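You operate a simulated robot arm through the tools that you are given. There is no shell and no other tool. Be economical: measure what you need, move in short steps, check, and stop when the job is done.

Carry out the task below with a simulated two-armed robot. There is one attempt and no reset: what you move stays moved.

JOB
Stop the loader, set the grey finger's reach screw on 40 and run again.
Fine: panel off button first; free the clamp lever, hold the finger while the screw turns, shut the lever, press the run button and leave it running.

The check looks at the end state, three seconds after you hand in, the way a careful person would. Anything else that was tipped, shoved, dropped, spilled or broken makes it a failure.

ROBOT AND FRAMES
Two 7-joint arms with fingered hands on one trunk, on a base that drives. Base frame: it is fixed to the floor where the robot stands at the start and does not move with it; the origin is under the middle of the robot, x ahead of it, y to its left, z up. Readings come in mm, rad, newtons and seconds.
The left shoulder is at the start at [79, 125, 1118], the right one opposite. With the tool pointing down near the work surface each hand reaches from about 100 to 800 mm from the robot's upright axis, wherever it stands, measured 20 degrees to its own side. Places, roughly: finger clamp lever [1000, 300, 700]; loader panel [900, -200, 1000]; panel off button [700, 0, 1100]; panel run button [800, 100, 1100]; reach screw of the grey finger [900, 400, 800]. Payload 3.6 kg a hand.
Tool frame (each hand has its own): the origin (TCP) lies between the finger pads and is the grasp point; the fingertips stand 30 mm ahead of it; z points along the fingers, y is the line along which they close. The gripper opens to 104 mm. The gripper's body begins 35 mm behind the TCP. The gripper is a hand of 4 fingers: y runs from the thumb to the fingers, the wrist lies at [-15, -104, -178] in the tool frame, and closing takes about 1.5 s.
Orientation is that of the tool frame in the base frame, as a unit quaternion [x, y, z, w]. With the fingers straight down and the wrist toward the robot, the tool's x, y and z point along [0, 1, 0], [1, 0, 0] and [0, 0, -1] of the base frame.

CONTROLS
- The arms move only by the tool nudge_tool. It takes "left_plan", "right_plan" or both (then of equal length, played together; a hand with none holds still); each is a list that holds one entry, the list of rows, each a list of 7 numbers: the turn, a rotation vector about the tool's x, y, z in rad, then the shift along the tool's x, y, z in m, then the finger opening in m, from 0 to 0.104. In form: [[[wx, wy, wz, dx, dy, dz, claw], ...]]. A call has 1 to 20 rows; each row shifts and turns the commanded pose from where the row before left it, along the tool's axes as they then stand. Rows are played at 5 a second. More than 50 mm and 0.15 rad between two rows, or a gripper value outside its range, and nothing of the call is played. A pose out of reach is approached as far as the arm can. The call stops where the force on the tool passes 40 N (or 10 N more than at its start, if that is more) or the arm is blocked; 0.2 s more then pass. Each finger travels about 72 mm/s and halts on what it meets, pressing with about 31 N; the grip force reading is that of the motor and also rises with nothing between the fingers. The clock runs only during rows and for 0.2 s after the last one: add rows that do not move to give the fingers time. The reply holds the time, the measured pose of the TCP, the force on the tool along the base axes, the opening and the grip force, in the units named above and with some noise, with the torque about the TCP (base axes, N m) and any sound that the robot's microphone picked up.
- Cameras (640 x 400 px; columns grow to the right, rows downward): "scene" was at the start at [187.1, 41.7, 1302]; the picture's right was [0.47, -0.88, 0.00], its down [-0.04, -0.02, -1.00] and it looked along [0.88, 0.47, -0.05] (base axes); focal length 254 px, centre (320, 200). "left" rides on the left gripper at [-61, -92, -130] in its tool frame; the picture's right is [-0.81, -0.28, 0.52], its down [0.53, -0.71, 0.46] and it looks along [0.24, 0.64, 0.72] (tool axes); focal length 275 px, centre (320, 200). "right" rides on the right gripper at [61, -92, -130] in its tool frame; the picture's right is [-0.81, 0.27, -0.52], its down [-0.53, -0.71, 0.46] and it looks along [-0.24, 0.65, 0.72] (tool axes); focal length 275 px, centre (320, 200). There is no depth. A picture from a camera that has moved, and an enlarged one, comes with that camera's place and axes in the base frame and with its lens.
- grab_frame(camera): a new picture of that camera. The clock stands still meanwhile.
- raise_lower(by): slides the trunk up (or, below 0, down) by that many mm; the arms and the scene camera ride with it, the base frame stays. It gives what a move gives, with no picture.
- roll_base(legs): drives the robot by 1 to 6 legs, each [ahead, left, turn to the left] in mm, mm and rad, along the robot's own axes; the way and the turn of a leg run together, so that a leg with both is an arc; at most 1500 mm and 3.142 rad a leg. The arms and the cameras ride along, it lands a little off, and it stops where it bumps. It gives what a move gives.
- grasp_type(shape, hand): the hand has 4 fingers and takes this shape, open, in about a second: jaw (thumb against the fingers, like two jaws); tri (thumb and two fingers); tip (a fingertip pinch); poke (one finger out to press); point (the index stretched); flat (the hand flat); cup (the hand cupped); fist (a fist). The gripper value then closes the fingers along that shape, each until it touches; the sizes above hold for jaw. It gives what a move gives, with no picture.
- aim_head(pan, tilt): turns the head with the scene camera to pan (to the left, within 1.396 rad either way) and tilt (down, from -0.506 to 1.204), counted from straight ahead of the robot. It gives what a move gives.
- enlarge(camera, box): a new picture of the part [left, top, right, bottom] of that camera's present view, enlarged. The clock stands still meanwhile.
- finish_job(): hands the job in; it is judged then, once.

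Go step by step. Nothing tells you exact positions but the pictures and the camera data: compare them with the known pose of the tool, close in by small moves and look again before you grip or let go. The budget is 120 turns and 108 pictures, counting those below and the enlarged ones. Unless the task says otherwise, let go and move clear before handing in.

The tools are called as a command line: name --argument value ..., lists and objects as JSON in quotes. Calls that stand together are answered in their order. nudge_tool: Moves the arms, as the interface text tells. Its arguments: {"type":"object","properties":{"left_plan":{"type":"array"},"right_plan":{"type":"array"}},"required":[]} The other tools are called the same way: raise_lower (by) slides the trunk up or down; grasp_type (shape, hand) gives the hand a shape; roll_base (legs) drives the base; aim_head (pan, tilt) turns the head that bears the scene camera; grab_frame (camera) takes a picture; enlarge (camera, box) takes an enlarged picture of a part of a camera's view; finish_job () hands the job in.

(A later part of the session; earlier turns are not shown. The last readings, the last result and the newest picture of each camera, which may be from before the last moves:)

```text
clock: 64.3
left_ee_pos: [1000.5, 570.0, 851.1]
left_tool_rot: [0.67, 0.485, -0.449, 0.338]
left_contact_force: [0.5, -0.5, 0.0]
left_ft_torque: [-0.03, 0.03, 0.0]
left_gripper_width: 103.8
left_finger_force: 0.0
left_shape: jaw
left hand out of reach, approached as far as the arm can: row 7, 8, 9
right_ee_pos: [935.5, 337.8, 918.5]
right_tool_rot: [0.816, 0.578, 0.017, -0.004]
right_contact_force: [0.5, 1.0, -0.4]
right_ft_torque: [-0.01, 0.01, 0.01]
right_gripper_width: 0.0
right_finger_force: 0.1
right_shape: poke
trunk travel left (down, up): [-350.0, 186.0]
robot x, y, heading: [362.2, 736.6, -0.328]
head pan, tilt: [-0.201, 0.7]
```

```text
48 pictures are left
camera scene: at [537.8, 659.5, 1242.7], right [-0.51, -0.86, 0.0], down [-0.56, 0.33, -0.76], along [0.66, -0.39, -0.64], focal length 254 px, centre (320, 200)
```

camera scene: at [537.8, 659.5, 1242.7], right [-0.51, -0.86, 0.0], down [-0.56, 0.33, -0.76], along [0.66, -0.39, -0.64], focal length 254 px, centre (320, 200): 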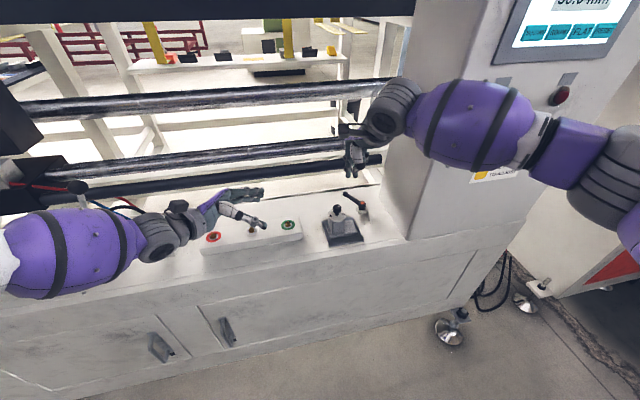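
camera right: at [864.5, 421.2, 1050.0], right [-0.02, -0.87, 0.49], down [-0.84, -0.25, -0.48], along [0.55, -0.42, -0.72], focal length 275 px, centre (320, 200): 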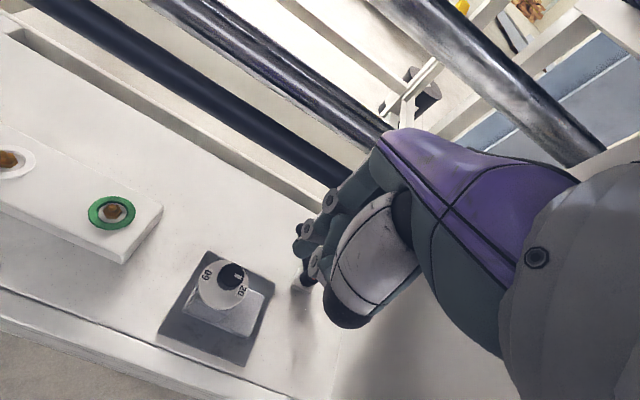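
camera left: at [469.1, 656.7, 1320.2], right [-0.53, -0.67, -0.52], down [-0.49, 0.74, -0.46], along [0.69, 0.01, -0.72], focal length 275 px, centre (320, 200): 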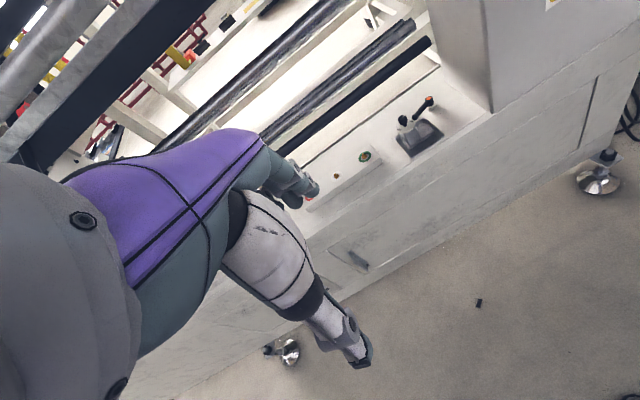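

The left hand points at the block but is near its reach limit across the body. I pull the right hand back out of the way and shift the base right by 120 mm.

nudge_tool --right_plan '[[[0, 0, 0, 0.02, -0.035, -0.01, 0.104], [0, 0, 0, 0.02, -0.035, -0.01, 0.104], [0, 0, 0, 0.01, -0.035, -0.01, 0.104], [0, 0, 0, 0.01, -0.035, -0.01, 0.104], [0, 0, 0, 0, -0.035, -0.01, 0.104]]]'

roll_base --legs '[[0, -110, 0]]'

nudge_tool --left_plan '[[[0, 0, 0, 0.005, 0.005, 0.0, 0.104], [0, 0, 0, 0.005, 0.005, 0, 0.104]]]'

grab_frame --camera "scene"

```text
clock: 65.5
left_ee_pos: [999.5, 570.1, 850.7]
left_tool_rot: [0.67, 0.486, -0.448, 0.337]
left_contact_force: [0.6, -0.2, 0.0]
left_ft_torque: [-0.03, 0.01, 0.03]
left_gripper_width: 103.7
left_finger_force: 0.1
left_shape: jaw
right_ee_pos: [788.5, 451.6, 970.6]
right_tool_rot: [0.816, 0.578, 0.017, -0.004]
right_contact_force: [-0.8, -0.1, -0.1]
right_ft_torque: [0.02, -0.02, 0.01]
right_gripper_width: 0.1
right_finger_force: 0.1
right_shape: poke
trunk travel left (down, up): [-350.0, 186.0]
robot x, y, heading: [365.6, 736.4, -0.334]
head pan, tilt: [-0.201, 0.7]
```

```text
clock: 67.1
left_ee_pos: [964.7, 467.4, 850.1]
left_tool_rot: [0.67, 0.487, -0.448, 0.337]
left_contact_force: [0.1, -0.1, 0.1]
left_ft_torque: [0.03, 0.02, 0.0]
left_gripper_width: 104.2
left_finger_force: 0.1
left_shape: jaw
right_ee_pos: [754.9, 349.3, 970.6]
right_tool_rot: [0.815, 0.579, 0.018, -0.004]
right_contact_force: [-0.6, 0.1, 1.0]
right_ft_torque: [0.02, -0.01, -0.04]
right_gripper_width: 0.1
right_finger_force: 0.1
right_shape: poke
trunk travel left (down, up): [-350.0, 186.0]
robot x, y, heading: [328.2, 637.9, -0.325]
head pan, tilt: [-0.201, 0.7]
```

```text
clock: 67.7
left_ee_pos: [972.9, 474.1, 846.7]
left_tool_rot: [0.67, 0.487, -0.447, 0.337]
left_contact_force: [-0.1, -0.3, 0.2]
left_ft_torque: [-0.03, 0.0, 0.0]
left_gripper_width: 104.1
left_finger_force: 0.1
left_shape: jaw
left hand out of reach, approached as far as the arm can: row 2
right_ee_pos: [755.1, 350.7, 970.0]
right_tool_rot: [0.816, 0.578, 0.018, -0.003]
right_contact_force: [0.7, 0.3, -0.7]
right_ft_torque: [-0.02, 0.03, -0.01]
right_gripper_width: 0.1
right_finger_force: 0.1
right_shape: poke
trunk travel left (down, up): [-350.0, 186.0]
robot x, y, heading: [327.6, 639.8, -0.327]
head pan, tilt: [-0.201, 0.7]
```

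```text
47 pictures are left
camera scene: at [502.5, 557.7, 1242.7], right [-0.51, -0.86, 0.0], down [-0.56, 0.33, -0.76], along [0.66, -0.39, -0.64], focal length 254 px, centre (320, 200)
```

scene: 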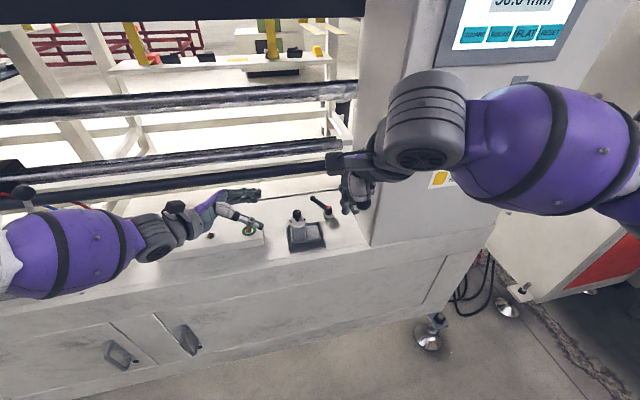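

I test a move down and toward the block.

nudge_tool --left_plan '[[[0, 0, 0, 0.014, 0.003, 0.005, 0.104], [0, 0, 0, 0.014, 0.003, 0.005, 0.104], [0, 0, 0, 0.014, 0.003, 0.005, 0.104]]]'

```text
clock: 68.5
left_ee_pos: [965.0, 492.8, 821.3]
left_tool_rot: [0.67, 0.487, -0.447, 0.337]
left_contact_force: [0.1, 0.3, -0.3]
left_ft_torque: [0.03, -0.02, 0.0]
left_gripper_width: 103.7
left_finger_force: 0.1
left_shape: jaw
left hand out of reach, approached as far as the arm can: row 1, 2, 3
right_ee_pos: [753.5, 348.5, 971.1]
right_tool_rot: [0.816, 0.578, 0.018, -0.004]
right_contact_force: [-0.4, 0.3, 0.2]
right_ft_torque: [0.01, -0.02, 0.01]
right_gripper_width: 0.0
right_finger_force: 0.0
right_shape: poke
trunk travel left (down, up): [-350.0, 186.0]
robot x, y, heading: [329.1, 638.7, -0.325]
head pan, tilt: [-0.201, 0.7]
```

Crossing the body sideways doesn't reach. Coming from the front suits the left arm better (fingers pointing ahead, closing left-right on the block), so I raise the left hand back, then yaw it a quarter turn.

nudge_tool --left_plan '[[[0, 0.1, 0, -0.016, -0.012, -0.0144, 0.104], [0, 0.14, 0, -0.0145, -0.012, -0.0159, 0.104], [0, 0.14, 0, -0.0122, -0.012, -0.0178, 0.104], [0, 0.14, 0, -0.0096, -0.014, -0.0193, 0.104], [0, 0.14, 0, -0.007, -0.014, -0.0204, 0.104], [0, 0.14, 0, -0.004, -0.014, -0.0212, 0.104], [0, 0.14, 0, -0.001, -0.016, -0.0215, 0.104], [0, 0.14, 0, 0.002, -0.016, -0.0214, 0.104], [0, 0.14, 0, 0, -0.016, -0.02, 0.104], [0, 0, 0.14, 0, 0, 0, 0.104], [0, 0, 0.14, 0, 0, 0, 0.104], [0, 0, 0.14, 0, 0, 0, 0.104], [0, 0, 0.14, 0, 0, 0, 0.104], [0, 0, 0.14, 0, 0, 0, 0.104], [0, 0, 0.14, 0, 0, 0, 0.104], [0, 0, 0.14, 0, 0, 0, 0.104], [0, 0, 0.14, 0, 0, 0, 0.104], [0, 0, 0.14, 0, 0, 0, 0.104], [0, 0, 0.14, 0, 0, 0, 0.104], [0, 0, 0.14, 0, 0, 0, 0.104]]]'

grab_frame --camera "scene"

```text
clock: 72.7
left_ee_pos: [908.4, 826.1, 937.8]
left_tool_rot: [0.99, -0.137, 0.01, -0.012]
left_contact_force: [0.9, 0.0, -0.2]
left_ft_torque: [0.0, 0.0, 0.03]
left_gripper_width: 103.6
left_finger_force: 0.0
left_shape: jaw
left hand out of reach, approached as far as the arm can: row 5, 6, 7, 8, 9
right_ee_pos: [753.9, 349.6, 971.0]
right_tool_rot: [0.816, 0.578, 0.018, -0.003]
right_contact_force: [-0.2, -0.4, 0.8]
right_ft_torque: [0.01, 0.01, 0.01]
right_gripper_width: 0.1
right_finger_force: 0.0
right_shape: poke
trunk travel left (down, up): [-350.0, 186.0]
robot x, y, heading: [331.6, 634.9, -0.329]
head pan, tilt: [-0.201, 0.7]
```

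```text
46 pictures are left
camera scene: at [502.8, 557.4, 1242.7], right [-0.51, -0.86, 0.0], down [-0.56, 0.33, -0.76], along [0.66, -0.39, -0.64], focal length 254 px, centre (320, 200)
```

scene: 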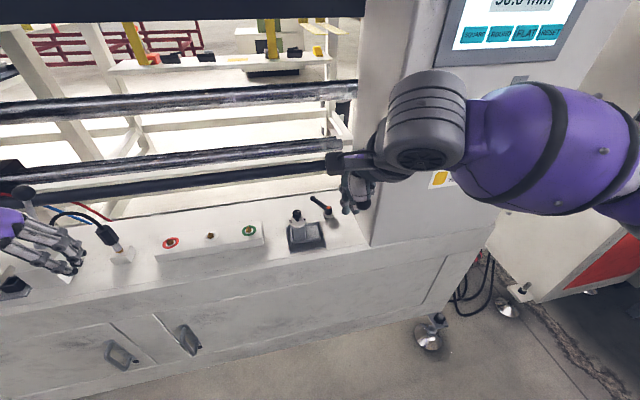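

The left hand is yawed as wanted. I raise the right hand out of the way while the left comes across to in front of the block.

nudge_tool --left_plan '[[[0, 0, 0.0, 0, 0.038, 0.004, 0.104], [0, 0, 0.0, 0, 0.038, 0.004, 0.104], [0, 0, 0.0, 0, 0.038, 0.004, 0.104], [0, 0, 0.0, 0, 0.038, 0.004, 0.104], [0, 0, 0.0, 0, 0.038, 0.004, 0.104], [0, 0, 0.0, 0, 0.038, 0.004, 0.104], [0, 0, 0.0, 0, 0.038, 0.004, 0.104], [0, 0, 0.0, 0, 0.038, 0.004, 0.104], [0, 0, 0.0, 0, 0.038, 0.004, 0.104]]]' --right_plan '[[[0, 0, 0, -0.005, 0, -0.03, 0.104], [0, 0, 0, -0.005, 0, -0.03, 0.104], [0, 0, 0, -0.005, 0, -0.03, 0.104], [0, 0, 0, -0.005, 0, -0.03, 0.104], [0, 0, 0, -0.005, 0, -0.03, 0.104], [0, 0, 0, 0, 0, 0, 0.104], [0, 0, 0, 0, 0, 0, 0.104], [0, 0, 0, 0, 0, 0, 0.104], [0, 0, 0, 0, 0, 0, 0.104]]]'

grab_frame --camera "scene"

```text
clock: 74.7
left_ee_pos: [814.8, 498.0, 892.6]
left_tool_rot: [0.991, -0.135, 0.011, -0.014]
left_contact_force: [-0.6, -0.5, 0.3]
left_ft_torque: [0.03, -0.04, 0.0]
left_gripper_width: 103.9
left_finger_force: 0.0
left_shape: jaw
right_ee_pos: [743.4, 321.2, 1117.6]
right_tool_rot: [0.816, 0.578, 0.018, -0.005]
right_contact_force: [-1.0, 0.1, 0.2]
right_ft_torque: [0.01, 0.05, -0.02]
right_gripper_width: 0.0
right_finger_force: 0.2
right_shape: poke
trunk travel left (down, up): [-350.0, 186.0]
robot x, y, heading: [327.2, 642.3, -0.332]
head pan, tilt: [-0.201, 0.7]
```

```text
45 pictures are left
camera scene: at [502.5, 556.9, 1242.7], right [-0.51, -0.86, 0.0], down [-0.56, 0.33, -0.76], along [0.66, -0.39, -0.64], focal length 254 px, centre (320, 200)
```

scene: 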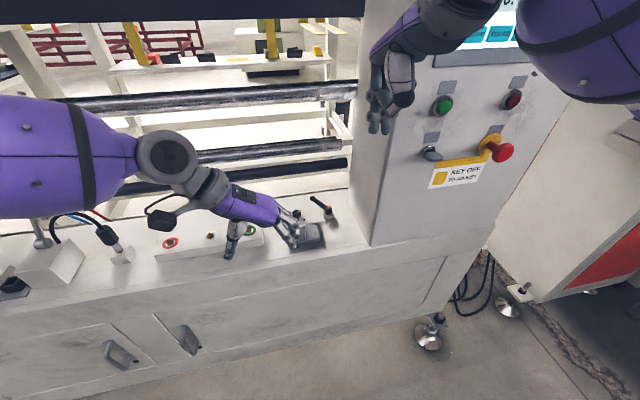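

That reaches well. I tilt the left hand forward and bring it in line with the block, still short of it.

nudge_tool --left_plan '[[[0, 0.14, 0, 0.0026, 0.009, 0.0105, 0.104], [0, 0.14, 0, 0.0011, 0.009, 0.0107, 0.104], [0, 0.14, 0, -0.0004, 0.009, 0.0108, 0.104], [0, 0.14, 0, -0.0019, 0.009, 0.0106, 0.104], [0, 0.14, 0, -0.0034, 0.009, 0.0102, 0.104], [0, 0.14, 0, -0.0048, 0.009, 0.0097, 0.104], [0, 0.14, 0, -0.0061, 0.009, 0.0089, 0.104], [0, 0.12, 0, -0.007, 0.009, 0.0079, 0.104]]]'

grab_frame --camera "scene"

grab_frame --camera "left"

```text
clock: 76.5
left_ee_pos: [826.6, 464.9, 826.8]
left_tool_rot: [0.839, -0.124, 0.527, 0.061]
left_contact_force: [-0.3, -0.1, 0.4]
left_ft_torque: [0.0, -0.01, 0.01]
left_gripper_width: 104.0
left_finger_force: 0.0
left_shape: jaw
left hand out of reach, approached as far as the arm can: row 6, 7, 8
right_ee_pos: [742.9, 323.4, 1118.6]
right_tool_rot: [0.816, 0.578, 0.018, -0.005]
right_contact_force: [0.6, 0.4, -0.1]
right_ft_torque: [0.01, 0.01, -0.01]
right_gripper_width: 0.2
right_finger_force: 0.1
right_shape: poke
trunk travel left (down, up): [-350.0, 186.0]
robot x, y, heading: [325.7, 640.4, -0.332]
head pan, tilt: [-0.201, 0.7]
```

```text
44 pictures are left
camera scene: at [502.6, 557.7, 1242.7], right [-0.51, -0.86, 0.0], down [-0.56, 0.33, -0.76], along [0.66, -0.39, -0.64], focal length 254 px, centre (320, 200)
```

scene: 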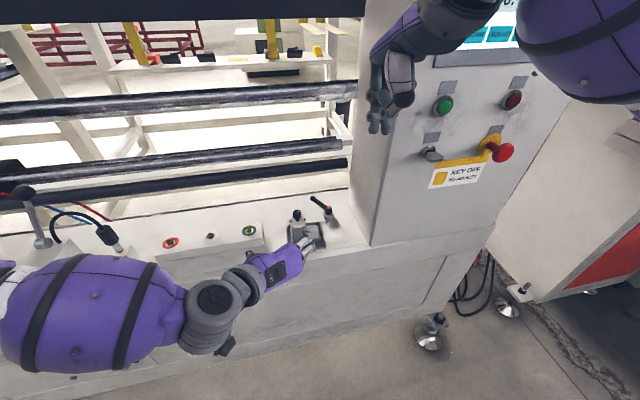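

```text
43 pictures are left
camera left: at [715.7, 592.2, 830.7], right [0.19, 0.26, -0.95], down [0.81, 0.5, 0.3], along [0.56, -0.82, -0.12], focal length 275 px, centre (320, 200)
```

left: 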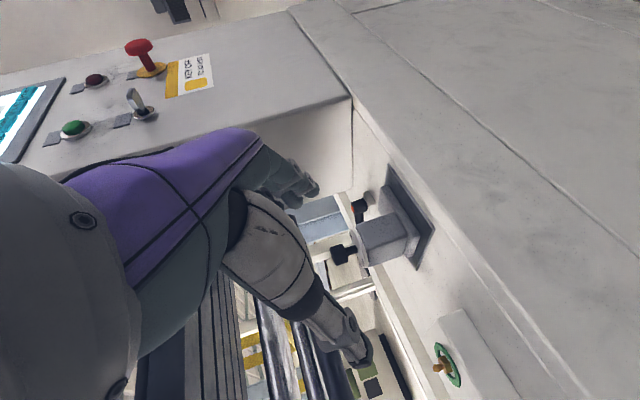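

The left hand points at the block from the front. I bring it in line with the block centre, about 100 mm short.

nudge_tool --left_plan '[[[0, 0, 0, -0.0062, 0.0189, 0.0166, 0.104], [0, 0, 0, -0.0062, 0.0189, 0.0166, 0.104], [0, 0, 0, -0.0062, 0.0189, 0.0166, 0.104], [0, 0, 0, 0, 0, 0, 0.104]]]'

enlarge --camera "scene" --box '[240, 180, 360, 290]'

enlarge --camera "left" --box '[260, 140, 460, 320]'

```text
clock: 77.5
left_ee_pos: [856.4, 462.1, 821.0]
left_tool_rot: [0.839, -0.123, 0.527, 0.06]
left_contact_force: [0.1, -0.3, 0.7]
left_ft_torque: [-0.01, 0.02, 0.01]
left_gripper_width: 103.6
left_finger_force: 0.0
left_shape: jaw
left hand out of reach, approached as far as the arm can: row 1, 2, 3
right_ee_pos: [743.3, 323.0, 1117.0]
right_tool_rot: [0.815, 0.579, 0.017, -0.004]
right_contact_force: [0.5, 0.5, 0.9]
right_ft_torque: [0.02, 0.01, 0.0]
right_gripper_width: 0.0
right_finger_force: 0.1
right_shape: poke
trunk travel left (down, up): [-350.0, 186.0]
robot x, y, heading: [329.3, 640.0, -0.33]
head pan, tilt: [-0.201, 0.7]
```

```text
3.64 times, centred on (300, 235) of scene
camera zoom: at [502.5, 557.6, 1242.8], right [-0.51, -0.86, 0.0], down [-0.56, 0.33, -0.77], along [0.66, -0.39, -0.64], focal length 922 px, centre (393, 73)
```

zoom: 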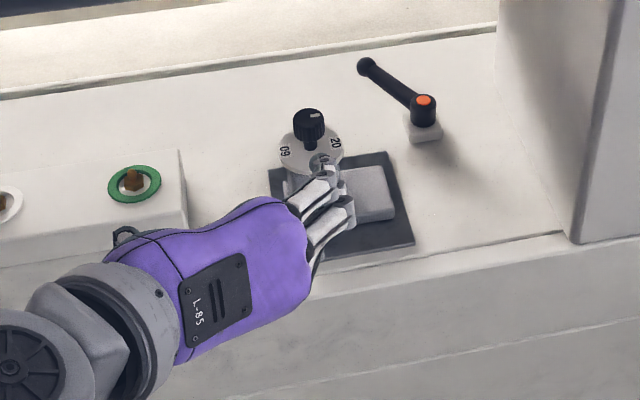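

```text
2.22 times, centred on (360, 230) of left
camera zoom: at [744.2, 589.6, 826.0], right [0.19, 0.26, -0.95], down [0.81, 0.5, 0.3], along [0.56, -0.82, -0.12], focal length 612 px, centre (231, 133)
```

zoom: 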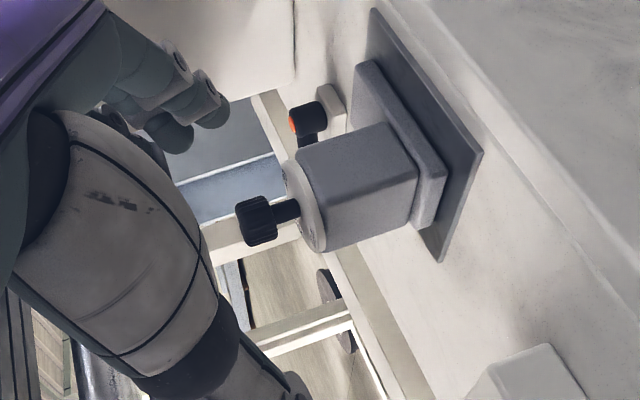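

The left arm is too folded this close. I back the base off 130 mm and extend the arm instead.

roll_base --legs '[[-130, 0, 0]]'

nudge_tool --left_plan '[[[0, 0, 0, -0.004, 0.015, 0.035, 0.104], [0, 0, 0, -0.004, 0.015, 0.035, 0.104], [0, 0, 0, -0.004, 0.015, 0.035, 0.104], [0, 0, 0, -0.004, 0.015, 0.035, 0.104], [0, 0, 0, 0, 0, 0, 0.104]]]'

```text
clock: 78.8
left_ee_pos: [734.7, 503.5, 822.1]
left_tool_rot: [0.839, -0.123, 0.527, 0.06]
left_contact_force: [-0.3, 0.3, 0.0]
left_ft_torque: [-0.01, 0.01, 0.04]
left_gripper_width: 104.0
left_finger_force: 0.0
left_shape: jaw
right_ee_pos: [621.9, 365.3, 1117.1]
right_tool_rot: [0.815, 0.58, 0.018, -0.005]
right_contact_force: [-0.3, -0.4, -0.6]
right_ft_torque: [-0.02, 0.01, -0.01]
right_gripper_width: 0.0
right_finger_force: 0.2
right_shape: poke
trunk travel left (down, up): [-350.0, 186.0]
robot x, y, heading: [205.7, 677.7, -0.325]
head pan, tilt: [-0.201, 0.7]
```

```text
clock: 80.0
left_ee_pos: [820.6, 515.2, 809.2]
left_tool_rot: [0.839, -0.123, 0.527, 0.06]
left_contact_force: [-1.0, -0.3, 0.2]
left_ft_torque: [-0.02, -0.03, 0.03]
left_gripper_width: 103.8
left_finger_force: 0.0
left_shape: jaw
left hand out of reach, approached as far as the arm can: row 1, 2, 3, 4
right_ee_pos: [623.2, 364.4, 1116.9]
right_tool_rot: [0.816, 0.578, 0.017, -0.004]
right_contact_force: [0.4, 0.1, 0.2]
right_ft_torque: [-0.03, 0.01, 0.0]
right_gripper_width: 0.0
right_finger_force: 0.0
right_shape: poke
trunk travel left (down, up): [-350.0, 186.0]
robot x, y, heading: [204.8, 674.3, -0.331]
head pan, tilt: [-0.201, 0.7]
```

The limit is in the wrist bend, so a lower shoulder should help. I raise the left hand, then lower the trunk by 250 mm.

nudge_tool --left_plan '[[[0, 0, 0, 0.027, 0, -0.013, 0.104], [0, 0, 0, 0.027, 0, -0.013, 0.104], [0, 0, 0, 0.027, 0, -0.013, 0.104], [0, 0, 0, 0.027, 0, -0.013, 0.104], [0, 0, 0, 0.027, 0, -0.013, 0.104]]]'

raise_lower --by -250

nudge_tool --left_plan '[[[0, 0, 0, 0.027, 0.015, 0.01, 0.104], [0, 0, 0, 0.027, 0.015, 0.01, 0.104], [0, 0, 0, 0.01, 0.015, 0.01, 0.104], [0, 0, 0, 0, 0.015, 0.01, 0.104]]]'

grab_frame --camera "scene"

```text
clock: 81.2
left_ee_pos: [820.2, 512.6, 960.5]
left_tool_rot: [0.839, -0.124, 0.526, 0.059]
left_contact_force: [-0.1, 0.4, -0.7]
left_ft_torque: [-0.01, 0.03, 0.0]
left_gripper_width: 104.0
left_finger_force: 0.0
left_shape: jaw
right_ee_pos: [622.1, 362.8, 1118.3]
right_tool_rot: [0.815, 0.579, 0.017, -0.004]
right_contact_force: [-0.3, -0.8, -0.6]
right_ft_torque: [-0.02, 0.04, -0.02]
right_gripper_width: 0.0
right_finger_force: 0.0
right_shape: poke
trunk travel left (down, up): [-350.0, 186.0]
robot x, y, heading: [207.8, 678.5, -0.331]
head pan, tilt: [-0.201, 0.7]
```

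```text
clock: 83.8
left_ee_pos: [822.9, 512.8, 709.8]
left_tool_rot: [0.839, -0.123, 0.527, 0.059]
left_contact_force: [-0.4, -1.1, 0.0]
left_ft_torque: [0.04, -0.01, 0.01]
left_gripper_width: 103.9
left_finger_force: 0.1
left_shape: jaw
right_ee_pos: [622.3, 364.0, 868.2]
right_tool_rot: [0.815, 0.579, 0.018, -0.004]
right_contact_force: [0.4, -0.6, -0.1]
right_ft_torque: [0.02, 0.01, -0.02]
right_gripper_width: 0.1
right_finger_force: 0.1
right_shape: poke
trunk travel left (down, up): [-100.0, 436.0]
robot x, y, heading: [208.3, 678.9, -0.331]
head pan, tilt: [-0.201, 0.7]
```

```text
clock: 84.8
left_ee_pos: [867.4, 438.6, 746.4]
left_tool_rot: [0.839, -0.123, 0.526, 0.059]
left_contact_force: [0.0, 0.2, -0.5]
left_ft_torque: [0.02, 0.0, 0.01]
left_gripper_width: 103.9
left_finger_force: 0.1
left_shape: jaw
right_ee_pos: [624.3, 363.2, 867.5]
right_tool_rot: [0.816, 0.578, 0.017, -0.005]
right_contact_force: [0.5, -0.4, -1.1]
right_ft_torque: [0.03, 0.03, 0.01]
right_gripper_width: 0.0
right_finger_force: 0.0
right_shape: poke
trunk travel left (down, up): [-100.0, 436.0]
robot x, y, heading: [209.2, 676.1, -0.332]
head pan, tilt: [-0.201, 0.7]
```

```text
40 pictures are left
camera scene: at [454.0, 574.7, 976.9], right [-0.51, -0.86, 0.0], down [-0.56, 0.33, -0.76], along [0.66, -0.39, -0.64], focal length 254 px, centre (320, 200)
```

scene: 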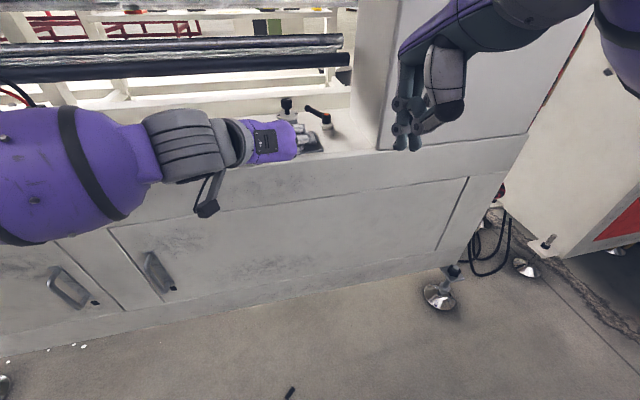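

Now it reaches without strain. I check alignment with the block through the left camera.

grab_frame --camera "left"

enlarge --camera "scene" --box '[220, 80, 350, 180]'

```text
39 pictures are left
camera left: at [755.7, 565.3, 751.1], right [0.19, 0.26, -0.95], down [0.81, 0.51, 0.3], along [0.56, -0.82, -0.12], focal length 275 px, centre (320, 200)
```

left: 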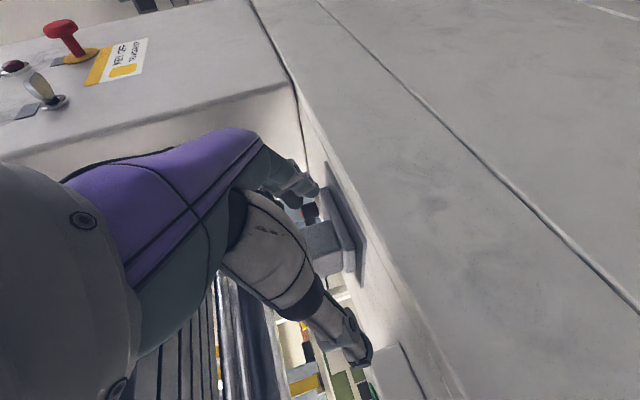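

```text
4.00 times, centred on (285, 130) of scene
camera zoom: at [454.0, 574.7, 976.9], right [-0.51, -0.86, 0.0], down [-0.56, 0.33, -0.76], along [0.66, -0.39, -0.64], focal length 1014 px, centre (460, 480)
```

zoom: 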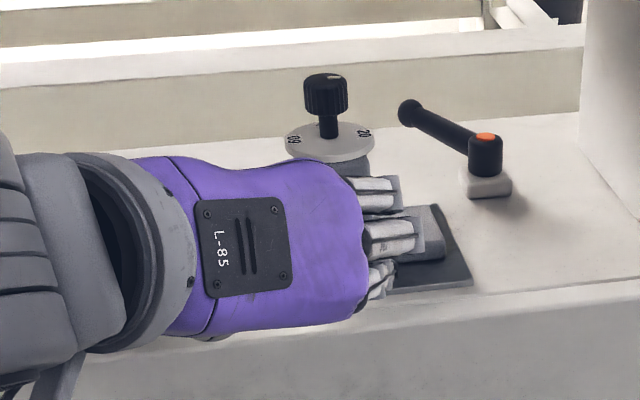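

The jaw's three stacked fingers are nearly as tall as the block, so the lower one could hit the foot. I use the two-finger "tri" shape, level the hand a bit, and look again.

grasp_type --shape "tri" --hand "left"

nudge_tool --left_plan '[[[0, 0.1, 0, 0, 0.006, 0, 0.104], [0, 0.1, 0, 0, 0.006, 0, 0.104], [0, 0, 0, 0, 0.006, 0.0, 0.104], [0, 0, 0, 0, 0, 0, 0.104]]]'

enlarge --camera "scene" --box '[220, 80, 350, 180]'

enlarge --camera "left" --box '[240, 130, 420, 380]'

```text
clock: 85.7
left_ee_pos: [866.5, 438.3, 746.3]
left_tool_rot: [0.839, -0.123, 0.527, 0.06]
left_contact_force: [0.2, 0.1, -0.6]
left_ft_torque: [0.0, 0.0, 0.0]
left_gripper_width: 103.7
left_finger_force: 0.0
left_shape: tri
right_ee_pos: [623.4, 364.9, 867.3]
right_tool_rot: [0.815, 0.579, 0.018, -0.004]
right_contact_force: [-0.3, 0.4, 0.4]
right_ft_torque: [-0.01, 0.0, 0.01]
right_gripper_width: 0.0
right_finger_force: 0.1
right_shape: poke
trunk travel left (down, up): [-100.0, 436.0]
robot x, y, heading: [210.7, 681.1, -0.328]
head pan, tilt: [-0.201, 0.7]
```

```text
clock: 86.7
left_ee_pos: [868.4, 433.5, 743.9]
left_tool_rot: [0.782, -0.117, 0.608, 0.072]
left_contact_force: [0.0, -0.7, 0.1]
left_ft_torque: [0.01, 0.0, 0.01]
left_gripper_width: 103.7
left_finger_force: 0.0
left_shape: tri
left hand out of reach, approached as far as the arm can: row 1, 2, 3
right_ee_pos: [622.4, 363.8, 867.0]
right_tool_rot: [0.815, 0.579, 0.019, -0.004]
right_contact_force: [-0.8, -0.2, -0.3]
right_ft_torque: [0.0, -0.03, -0.01]
right_gripper_width: 0.0
right_finger_force: 0.1
right_shape: poke
trunk travel left (down, up): [-100.0, 436.0]
robot x, y, heading: [207.7, 677.1, -0.328]
head pan, tilt: [-0.201, 0.7]
```

```text
4.00 times, centred on (285, 130) of scene
camera zoom: at [453.4, 574.6, 977.1], right [-0.51, -0.86, 0.0], down [-0.56, 0.33, -0.76], along [0.66, -0.39, -0.64], focal length 1014 px, centre (460, 480)
```

zoom: 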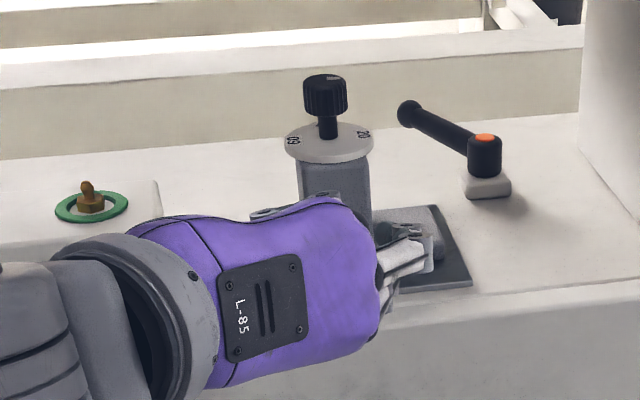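

```text
1.60 times, centred on (330, 255) of left
camera zoom: at [759.0, 561.0, 719.5], right [0.37, 0.21, -0.91], down [0.74, 0.52, 0.42], along [0.56, -0.83, 0.04], focal length 440 px, centre (304, 112)
```

zoom: 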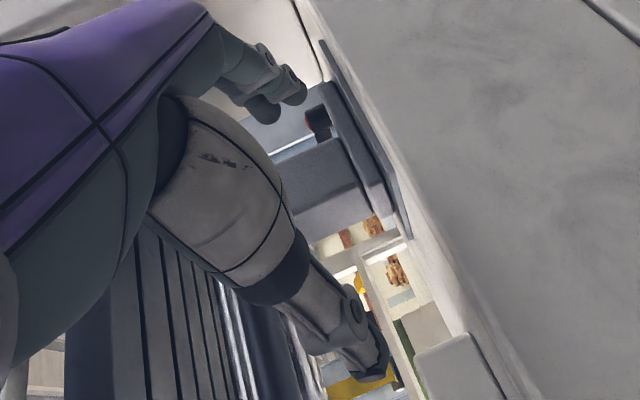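

Tri shape straddles well. I shift sideways into line with the block first.

nudge_tool --left_plan '[[[0, 0, 0, 0.004, 0.0143, 0.007, 0.104], [0, 0, 0, 0.004, 0.0143, 0.007, 0.104], [0, 0, 0, 0.004, 0.0143, 0.007, 0.104], [0, 0, 0, 0, 0, 0, 0.104]]]'

enlarge --camera "scene" --box '[220, 80, 350, 180]'

```text
clock: 87.7
left_ee_pos: [868.0, 434.2, 744.0]
left_tool_rot: [0.781, -0.117, 0.609, 0.072]
left_contact_force: [0.8, -0.4, 0.8]
left_ft_torque: [0.01, -0.01, 0.02]
left_gripper_width: 103.9
left_finger_force: 0.1
left_shape: tri
left hand out of reach, approached as far as the arm can: row 1, 2, 3
right_ee_pos: [622.9, 363.9, 868.2]
right_tool_rot: [0.815, 0.579, 0.017, -0.004]
right_contact_force: [0.3, -0.5, -0.3]
right_ft_torque: [0.01, 0.0, -0.04]
right_gripper_width: 0.0
right_finger_force: 0.1
right_shape: poke
trunk travel left (down, up): [-100.0, 436.0]
robot x, y, heading: [211.6, 676.8, -0.331]
head pan, tilt: [-0.201, 0.7]
```

```text
4.00 times, centred on (285, 130) of scene
camera zoom: at [453.4, 574.6, 977.1], right [-0.51, -0.86, 0.0], down [-0.56, 0.33, -0.76], along [0.66, -0.39, -0.64], focal length 1014 px, centre (460, 480)
```

zoom: 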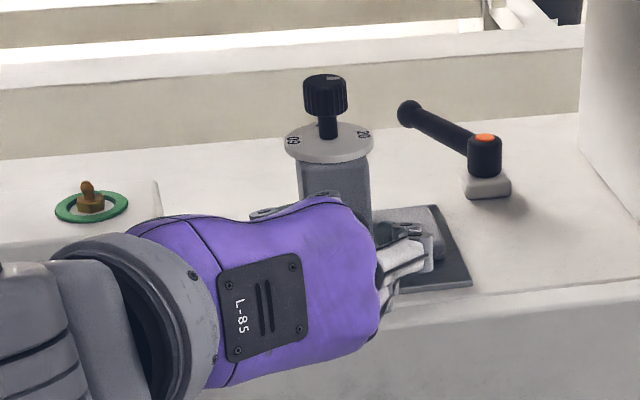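

The arm won't go further right itself, so I use the base: 37 mm right, then ahead in steps, carrying the open hand around the block.

roll_base --legs '[[0, -37, 0], [40, 0, 0]]'

enlarge --camera "scene" --box '[220, 80, 350, 180]'

enlarge --camera "left" --box '[240, 130, 420, 380]'

```text
clock: 89.2
left_ee_pos: [893.9, 385.9, 743.3]
left_tool_rot: [0.782, -0.116, 0.608, 0.071]
left_contact_force: [0.6, -0.1, -0.3]
left_ft_torque: [-0.01, 0.01, -0.02]
left_gripper_width: 103.8
left_finger_force: 0.0
left_shape: tri
right_ee_pos: [649.1, 316.2, 867.8]
right_tool_rot: [0.815, 0.579, 0.017, -0.004]
right_contact_force: [0.2, -0.6, 0.0]
right_ft_torque: [0.0, 0.03, 0.0]
right_gripper_width: 0.1
right_finger_force: 0.0
right_shape: poke
trunk travel left (down, up): [-100.0, 436.0]
robot x, y, heading: [231.2, 629.1, -0.335]
head pan, tilt: [-0.201, 0.7]
```

```text
4.00 times, centred on (285, 130) of scene
camera zoom: at [479.3, 527.1, 976.9], right [-0.51, -0.86, 0.0], down [-0.56, 0.33, -0.76], along [0.66, -0.39, -0.64], focal length 1014 px, centre (460, 480)
```

zoom: 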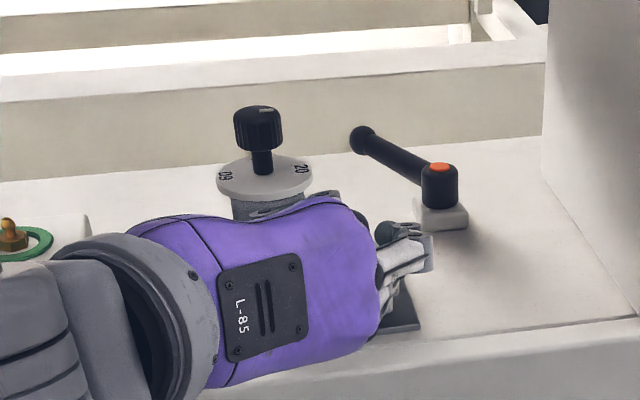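

```text
1.60 times, centred on (330, 255) of left
camera zoom: at [784.7, 513.7, 719.4], right [0.37, 0.21, -0.91], down [0.74, 0.52, 0.42], along [0.56, -0.83, 0.03], focal length 440 px, centre (304, 112)
```

zoom: 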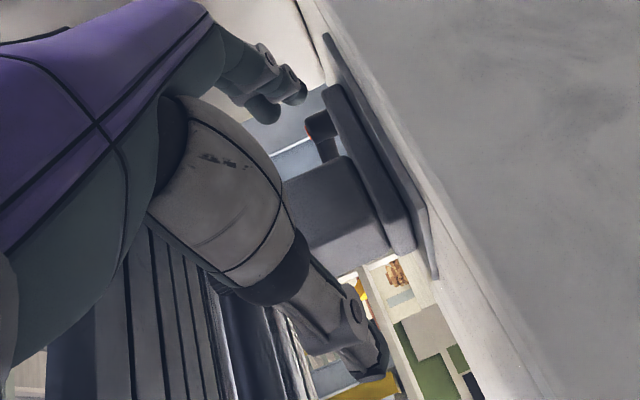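

The hand straddles the block symmetrically. I drive ahead 48 mm to bring the pads around the block.

roll_base --legs '[[48, 0, 0]]'

enlarge --camera "left" --box '[240, 130, 420, 380]'

enlarge --camera "scene" --box '[220, 80, 350, 180]'

```text
clock: 90.1
left_ee_pos: [938.6, 370.1, 743.1]
left_tool_rot: [0.782, -0.117, 0.607, 0.072]
left_contact_force: [0.2, -0.1, -0.1]
left_ft_torque: [0.01, 0.02, 0.01]
left_gripper_width: 103.9
left_finger_force: 0.2
left_shape: tri
right_ee_pos: [693.4, 301.1, 867.6]
right_tool_rot: [0.816, 0.578, 0.018, -0.004]
right_contact_force: [0.0, 0.6, 0.0]
right_ft_torque: [0.01, -0.01, 0.0]
right_gripper_width: 0.0
right_finger_force: 0.0
right_shape: poke
trunk travel left (down, up): [-100.0, 436.0]
robot x, y, heading: [280.4, 615.7, -0.333]
head pan, tilt: [-0.201, 0.7]
```

```text
1.60 times, centred on (330, 255) of left
camera zoom: at [829.7, 498.0, 719.2], right [0.37, 0.21, -0.91], down [0.74, 0.52, 0.42], along [0.56, -0.83, 0.03], focal length 440 px, centre (304, 112)
```

zoom: 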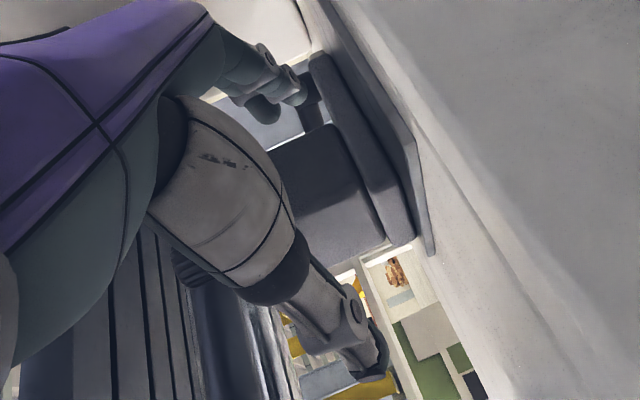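

```text
4.00 times, centred on (285, 130) of scene
camera zoom: at [524.3, 511.5, 976.9], right [-0.51, -0.86, 0.0], down [-0.56, 0.33, -0.76], along [0.66, -0.39, -0.64], focal length 1014 px, centre (460, 480)
```

zoom: 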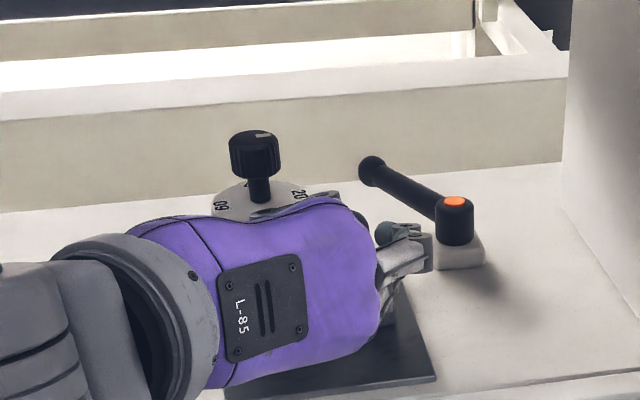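

The block lies between thumb and fingers. I close the left hand to hold it.

nudge_tool --left_plan '[[[0, 0, 0, 0, 0, 0, 0.07], [0, 0, 0, 0, 0, 0, 0.05], [0, 0, 0, 0, 0, 0, 0.04], [0, 0, 0, 0, 0, 0, 0.03], [0, 0, 0, 0, 0, 0, 0.03], [0, 0, 0, 0, 0, 0, 0.03]]]'

grasp_type --shape "tip" --hand "right"

enlarge --camera "left" --box '[240, 130, 420, 380]'

grab_frame --camera "scene"

```text
clock: 91.5
left_ee_pos: [938.6, 371.6, 743.5]
left_tool_rot: [0.782, -0.117, 0.608, 0.072]
left_contact_force: [0.6, -0.5, -0.9]
left_ft_torque: [0.04, 0.01, 0.03]
left_gripper_width: 30.7
left_finger_force: 31.4
left_shape: tri
right_ee_pos: [693.4, 301.1, 868.6]
right_tool_rot: [0.815, 0.579, 0.017, -0.003]
right_contact_force: [0.0, 0.1, 0.0]
right_ft_torque: [0.02, 0.02, 0.03]
right_gripper_width: 0.0
right_finger_force: 0.2
right_shape: poke
trunk travel left (down, up): [-100.0, 436.0]
robot x, y, heading: [276.4, 616.9, -0.33]
head pan, tilt: [-0.201, 0.7]
```

```text
clock: 92.4
left_ee_pos: [940.0, 370.3, 743.8]
left_tool_rot: [0.782, -0.117, 0.609, 0.072]
left_contact_force: [0.2, 0.9, -1.2]
left_ft_torque: [0.01, 0.0, -0.03]
left_gripper_width: 30.6
left_finger_force: 31.0
left_shape: tri
right_ee_pos: [693.0, 299.5, 868.3]
right_tool_rot: [0.815, 0.579, 0.017, -0.004]
right_contact_force: [0.4, -0.5, -0.1]
right_ft_torque: [0.02, -0.02, -0.02]
right_gripper_width: 103.7
right_finger_force: 0.1
right_shape: tip
trunk travel left (down, up): [-100.0, 436.0]
robot x, y, heading: [279.2, 612.7, -0.328]
head pan, tilt: [-0.201, 0.7]
```

```text
1.60 times, centred on (330, 255) of left
camera zoom: at [829.5, 498.1, 719.4], right [0.37, 0.21, -0.91], down [0.74, 0.52, 0.42], along [0.56, -0.83, 0.03], focal length 440 px, centre (304, 112)
```

zoom: 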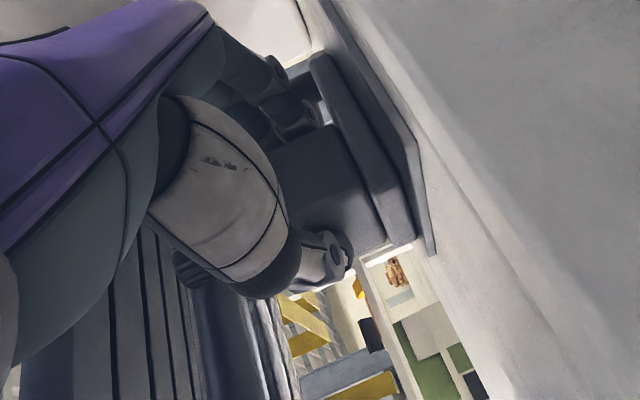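

```text
29 pictures are left
camera scene: at [523.9, 511.7, 977.1], right [-0.51, -0.86, 0.0], down [-0.56, 0.33, -0.76], along [0.66, -0.39, -0.64], focal length 254 px, centre (320, 200)
```

scene: 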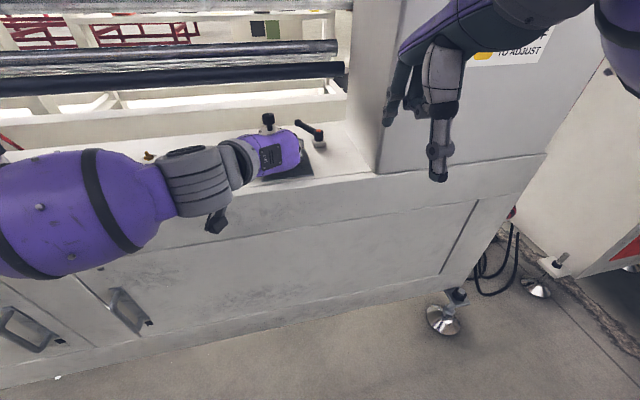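

The block is held (31 N at 31 mm). I bring the right hand, in fingertip-pinch shape, above the knob.

nudge_tool --right_plan '[[[0, 0, 0, 0.005, 0.0, -0.03, 0.104], [0, 0, 0, 0.02, 0.025, -0.02, 0.104], [0, 0, 0, 0.02, 0.025, 0, 0.104], [0, 0, 0, 0.02, 0.028, 0, 0.104], [0, 0, 0, 0.02, 0.028, 0, 0.104], [0, 0, 0, 0.02, 0.028, 0, 0.104], [0, 0, 0, 0.02, 0.028, 0, 0.104], [0, 0, 0, 0.02, 0.028, 0, 0.104], [0, 0, 0, 0.004, 0.028, 0, 0.104], [0, 0, 0, 0, 0, 0, 0.104]]]'

grab_frame --camera "right"

grab_frame --camera "scene"

```text
clock: 94.6
left_ee_pos: [939.2, 370.7, 743.4]
left_tool_rot: [0.782, -0.116, 0.608, 0.071]
left_contact_force: [-0.1, -0.4, -0.5]
left_ft_torque: [-0.03, 0.01, -0.04]
left_gripper_width: 30.6
left_finger_force: 31.0
left_shape: tri
right_ee_pos: [947.1, 367.3, 925.7]
right_tool_rot: [0.815, 0.579, 0.018, -0.004]
right_contact_force: [-0.4, 0.7, -0.1]
right_ft_torque: [-0.03, -0.04, -0.01]
right_gripper_width: 103.6
right_finger_force: 0.1
right_shape: tip
trunk travel left (down, up): [-100.0, 436.0]
robot x, y, heading: [277.4, 613.9, -0.328]
head pan, tilt: [-0.201, 0.7]
```

```text
28 pictures are left
camera right: at [876.3, 451.6, 1055.6], right [-0.02, -0.87, 0.49], down [-0.84, -0.26, -0.48], along [0.55, -0.42, -0.72], focal length 275 px, centre (320, 200)
```

right: 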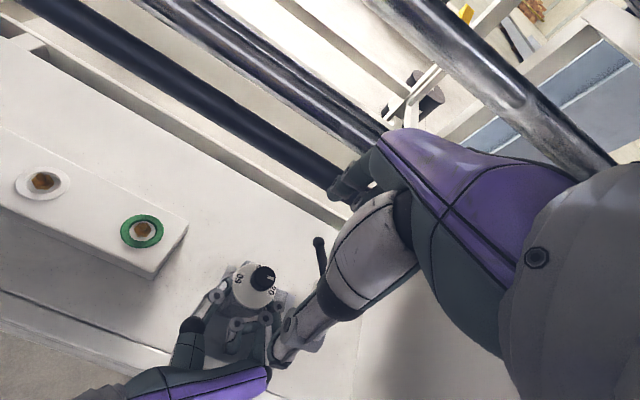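

```text
27 pictures are left
camera scene: at [523.9, 511.7, 977.1], right [-0.51, -0.86, 0.0], down [-0.56, 0.33, -0.76], along [0.66, -0.39, -0.64], focal length 254 px, centre (320, 200)
```

scene: 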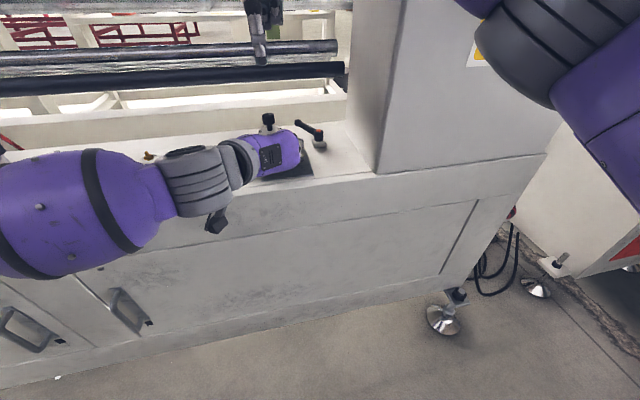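

The right hand is over the knob. I narrow the pinch to 50 mm and lower it partway, then check the alignment closely.

nudge_tool --right_plan '[[[0, 0, 0, -0.003, 0, 0.02, 0.05], [0, 0, 0, 0, 0, 0.02, 0.05], [0, 0, 0, 0, 0, 0.02, 0.05], [0, 0, 0, 0, 0, 0.02, 0.05], [0, 0, 0, 0, 0, 0, 0.05], [0, 0, 0, 0, 0, 0, 0.05]]]'

enlarge --camera "right" --box '[200, 170, 420, 380]'

enlarge --camera "scene" --box '[220, 40, 350, 180]'

```text
clock: 96.0
left_ee_pos: [939.4, 371.2, 744.4]
left_tool_rot: [0.781, -0.117, 0.609, 0.073]
left_contact_force: [-0.7, 0.2, 0.1]
left_ft_torque: [-0.05, 0.02, -0.01]
left_gripper_width: 30.7
left_finger_force: 30.5
left_shape: tri
right_ee_pos: [947.5, 368.6, 845.4]
right_tool_rot: [0.815, 0.579, 0.017, -0.004]
right_contact_force: [-0.1, 0.4, 0.9]
right_ft_torque: [0.01, -0.01, -0.04]
right_gripper_width: 50.6
right_finger_force: 0.1
right_shape: tip
trunk travel left (down, up): [-100.0, 436.0]
robot x, y, heading: [281.8, 617.7, -0.334]
head pan, tilt: [-0.201, 0.7]
```

```text
1.90 times, centred on (310, 275) of right
camera zoom: at [877.9, 451.9, 976.7], right [-0.02, -0.87, 0.49], down [-0.84, -0.25, -0.48], along [0.55, -0.42, -0.72], focal length 524 px, centre (339, 57)
```

zoom: 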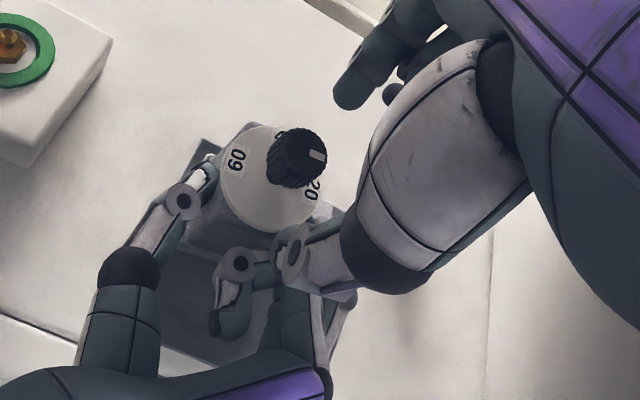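

```text
2.86 times, centred on (285, 110) of scene
camera zoom: at [523.9, 511.7, 977.1], right [-0.51, -0.86, 0.0], down [-0.56, 0.33, -0.76], along [0.66, -0.39, -0.64], focal length 724 px, centre (420, 457)
```

zoom: 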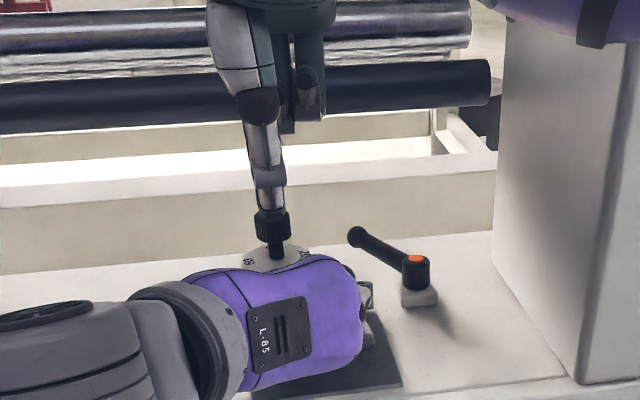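

The knob appears about 8 mm further back than the pinch axis, so I shift that much, lower the tips beside the knob and check before closing.

nudge_tool --right_plan '[[[0, 0, 0, 0, 0.008, 0.0, 0.05], [0, 0, 0, 0, 0, 0.012, 0.05], [0, 0, 0, 0, 0, 0.012, 0.05], [0, 0, 0, 0, 0, 0.012, 0.05], [0, 0, 0, 0, 0, 0, 0.05]]]'

enlarge --camera "right" --box '[220, 180, 400, 360]'

```text
clock: 97.2
left_ee_pos: [938.3, 369.2, 743.1]
left_tool_rot: [0.782, -0.117, 0.608, 0.071]
left_contact_force: [-0.8, 2.0, -3.9]
left_ft_torque: [-0.09, -0.17, 0.01]
left_gripper_width: 30.8
left_finger_force: 31.1
left_shape: tri
right_ee_pos: [956.8, 365.5, 809.8]
right_tool_rot: [0.815, 0.579, 0.018, -0.004]
right_contact_force: [2.1, -2.6, 6.1]
right_ft_torque: [-0.02, 0.11, 0.02]
right_gripper_width: 47.9
right_finger_force: 0.0
right_shape: tip
trunk travel left (down, up): [-100.0, 436.0]
robot x, y, heading: [279.4, 617.6, -0.334]
head pan, tilt: [-0.201, 0.7]
```

```text
2.22 times, centred on (310, 270) of right
camera zoom: at [886.1, 449.3, 940.5], right [-0.02, -0.87, 0.49], down [-0.84, -0.25, -0.48], along [0.55, -0.42, -0.72], focal length 612 px, centre (342, 44)
```

zoom: 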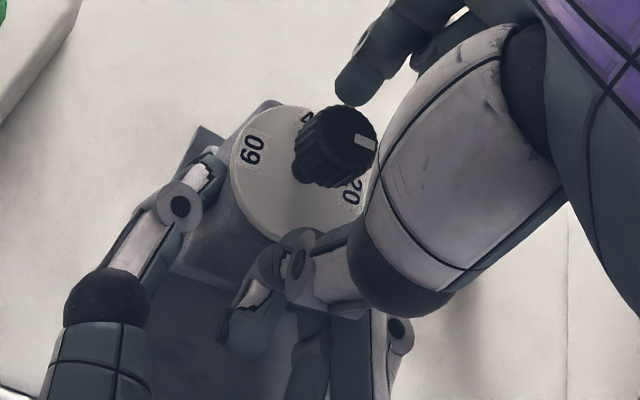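

The fingertips flank the knob with only slight contact on the dial. I lift 2 mm, centre by 3 mm and close the pinch.

nudge_tool --right_plan '[[[0, 0, 0, 0, 0.003, -0.002, 0.045], [0, 0, 0, 0, 0, 0, 0.03], [0, 0, 0, 0, 0, 0, 0.018], [0, 0, 0, 0, 0, 0, 0.015], [0, 0, 0, 0, 0, 0, 0.015], [0, 0, 0, 0, 0, 0, 0.015]]]'

enlarge --camera "right" --box '[220, 180, 400, 360]'

```text
clock: 98.6
left_ee_pos: [938.4, 371.3, 742.8]
left_tool_rot: [0.782, -0.117, 0.608, 0.072]
left_contact_force: [-0.2, 0.0, 2.1]
left_ft_torque: [0.01, -0.01, 0.02]
left_gripper_width: 30.5
left_finger_force: 31.0
left_shape: tri
right_ee_pos: [959.1, 364.4, 811.5]
right_tool_rot: [0.816, 0.578, 0.017, -0.004]
right_contact_force: [0.9, 0.2, -2.6]
right_ft_torque: [0.04, -0.01, 0.02]
right_gripper_width: 15.2
right_finger_force: 30.8
right_shape: tip
trunk travel left (down, up): [-100.0, 436.0]
robot x, y, heading: [281.4, 619.0, -0.33]
head pan, tilt: [-0.201, 0.7]
```

```text
2.22 times, centred on (310, 270) of right
camera zoom: at [889.3, 448.0, 941.8], right [-0.02, -0.87, 0.49], down [-0.84, -0.25, -0.48], along [0.54, -0.42, -0.72], focal length 612 px, centre (342, 44)
```

zoom: 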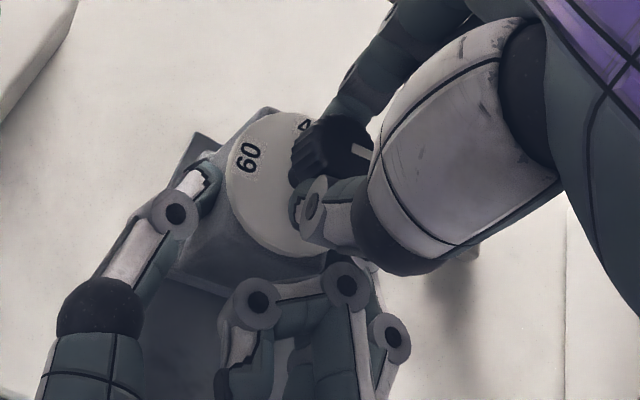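

Both tips press the knob (31 N). I turn it counter-clockwise by about 40°, holding the block with the left hand.

nudge_tool --right_plan '[[[0, 0, -0.1, 0, 0, 0, 0.013], [0, 0, -0.1, 0, 0, 0, 0.013], [0, 0, -0.1, 0, 0, 0, 0.013], [0, 0, -0.1, 0, 0, 0, 0.013], [0, 0, -0.1, 0, 0, 0, 0.013], [0, 0, -0.1, 0, 0, 0, 0.013], [0, 0, -0.1, 0, 0, 0, 0.013]]]'

enlarge --camera "right" --box '[220, 160, 420, 360]'

```text
clock: 100.2
left_ee_pos: [938.9, 371.4, 743.5]
left_tool_rot: [0.782, -0.117, 0.608, 0.072]
left_contact_force: [-0.3, 2.0, 2.5]
left_ft_torque: [-0.06, -0.07, 0.04]
left_gripper_width: 30.2
left_finger_force: 31.1
left_shape: tri
right_ee_pos: [959.4, 364.3, 811.5]
right_tool_rot: [0.588, 0.809, 0.018, 0.002]
right_contact_force: [-1.0, -2.0, -4.1]
right_ft_torque: [-0.04, 0.03, 0.02]
right_gripper_width: 15.2
right_finger_force: 31.0
right_shape: tip
right hand out of reach, approached as far as the arm can: row 7
trunk travel left (down, up): [-100.0, 436.0]
robot x, y, heading: [278.0, 615.8, -0.33]
head pan, tilt: [-0.201, 0.7]
```

```text
2.00 times, centred on (320, 260) of right
camera zoom: at [849.5, 389.2, 939.6], right [0.5, -0.7, 0.51], down [-0.5, -0.71, -0.49], along [0.71, -0.01, -0.71], focal length 551 px, centre (320, 80)
```

zoom: 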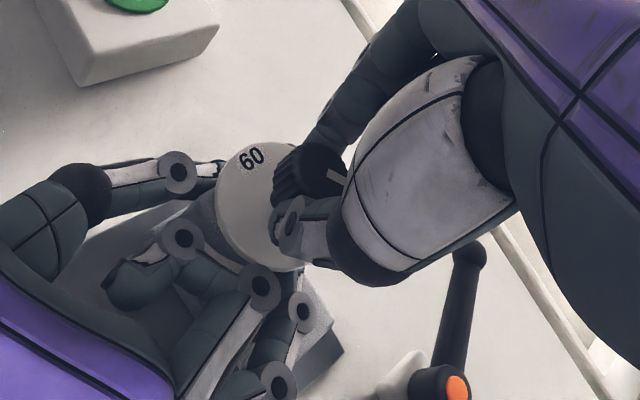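

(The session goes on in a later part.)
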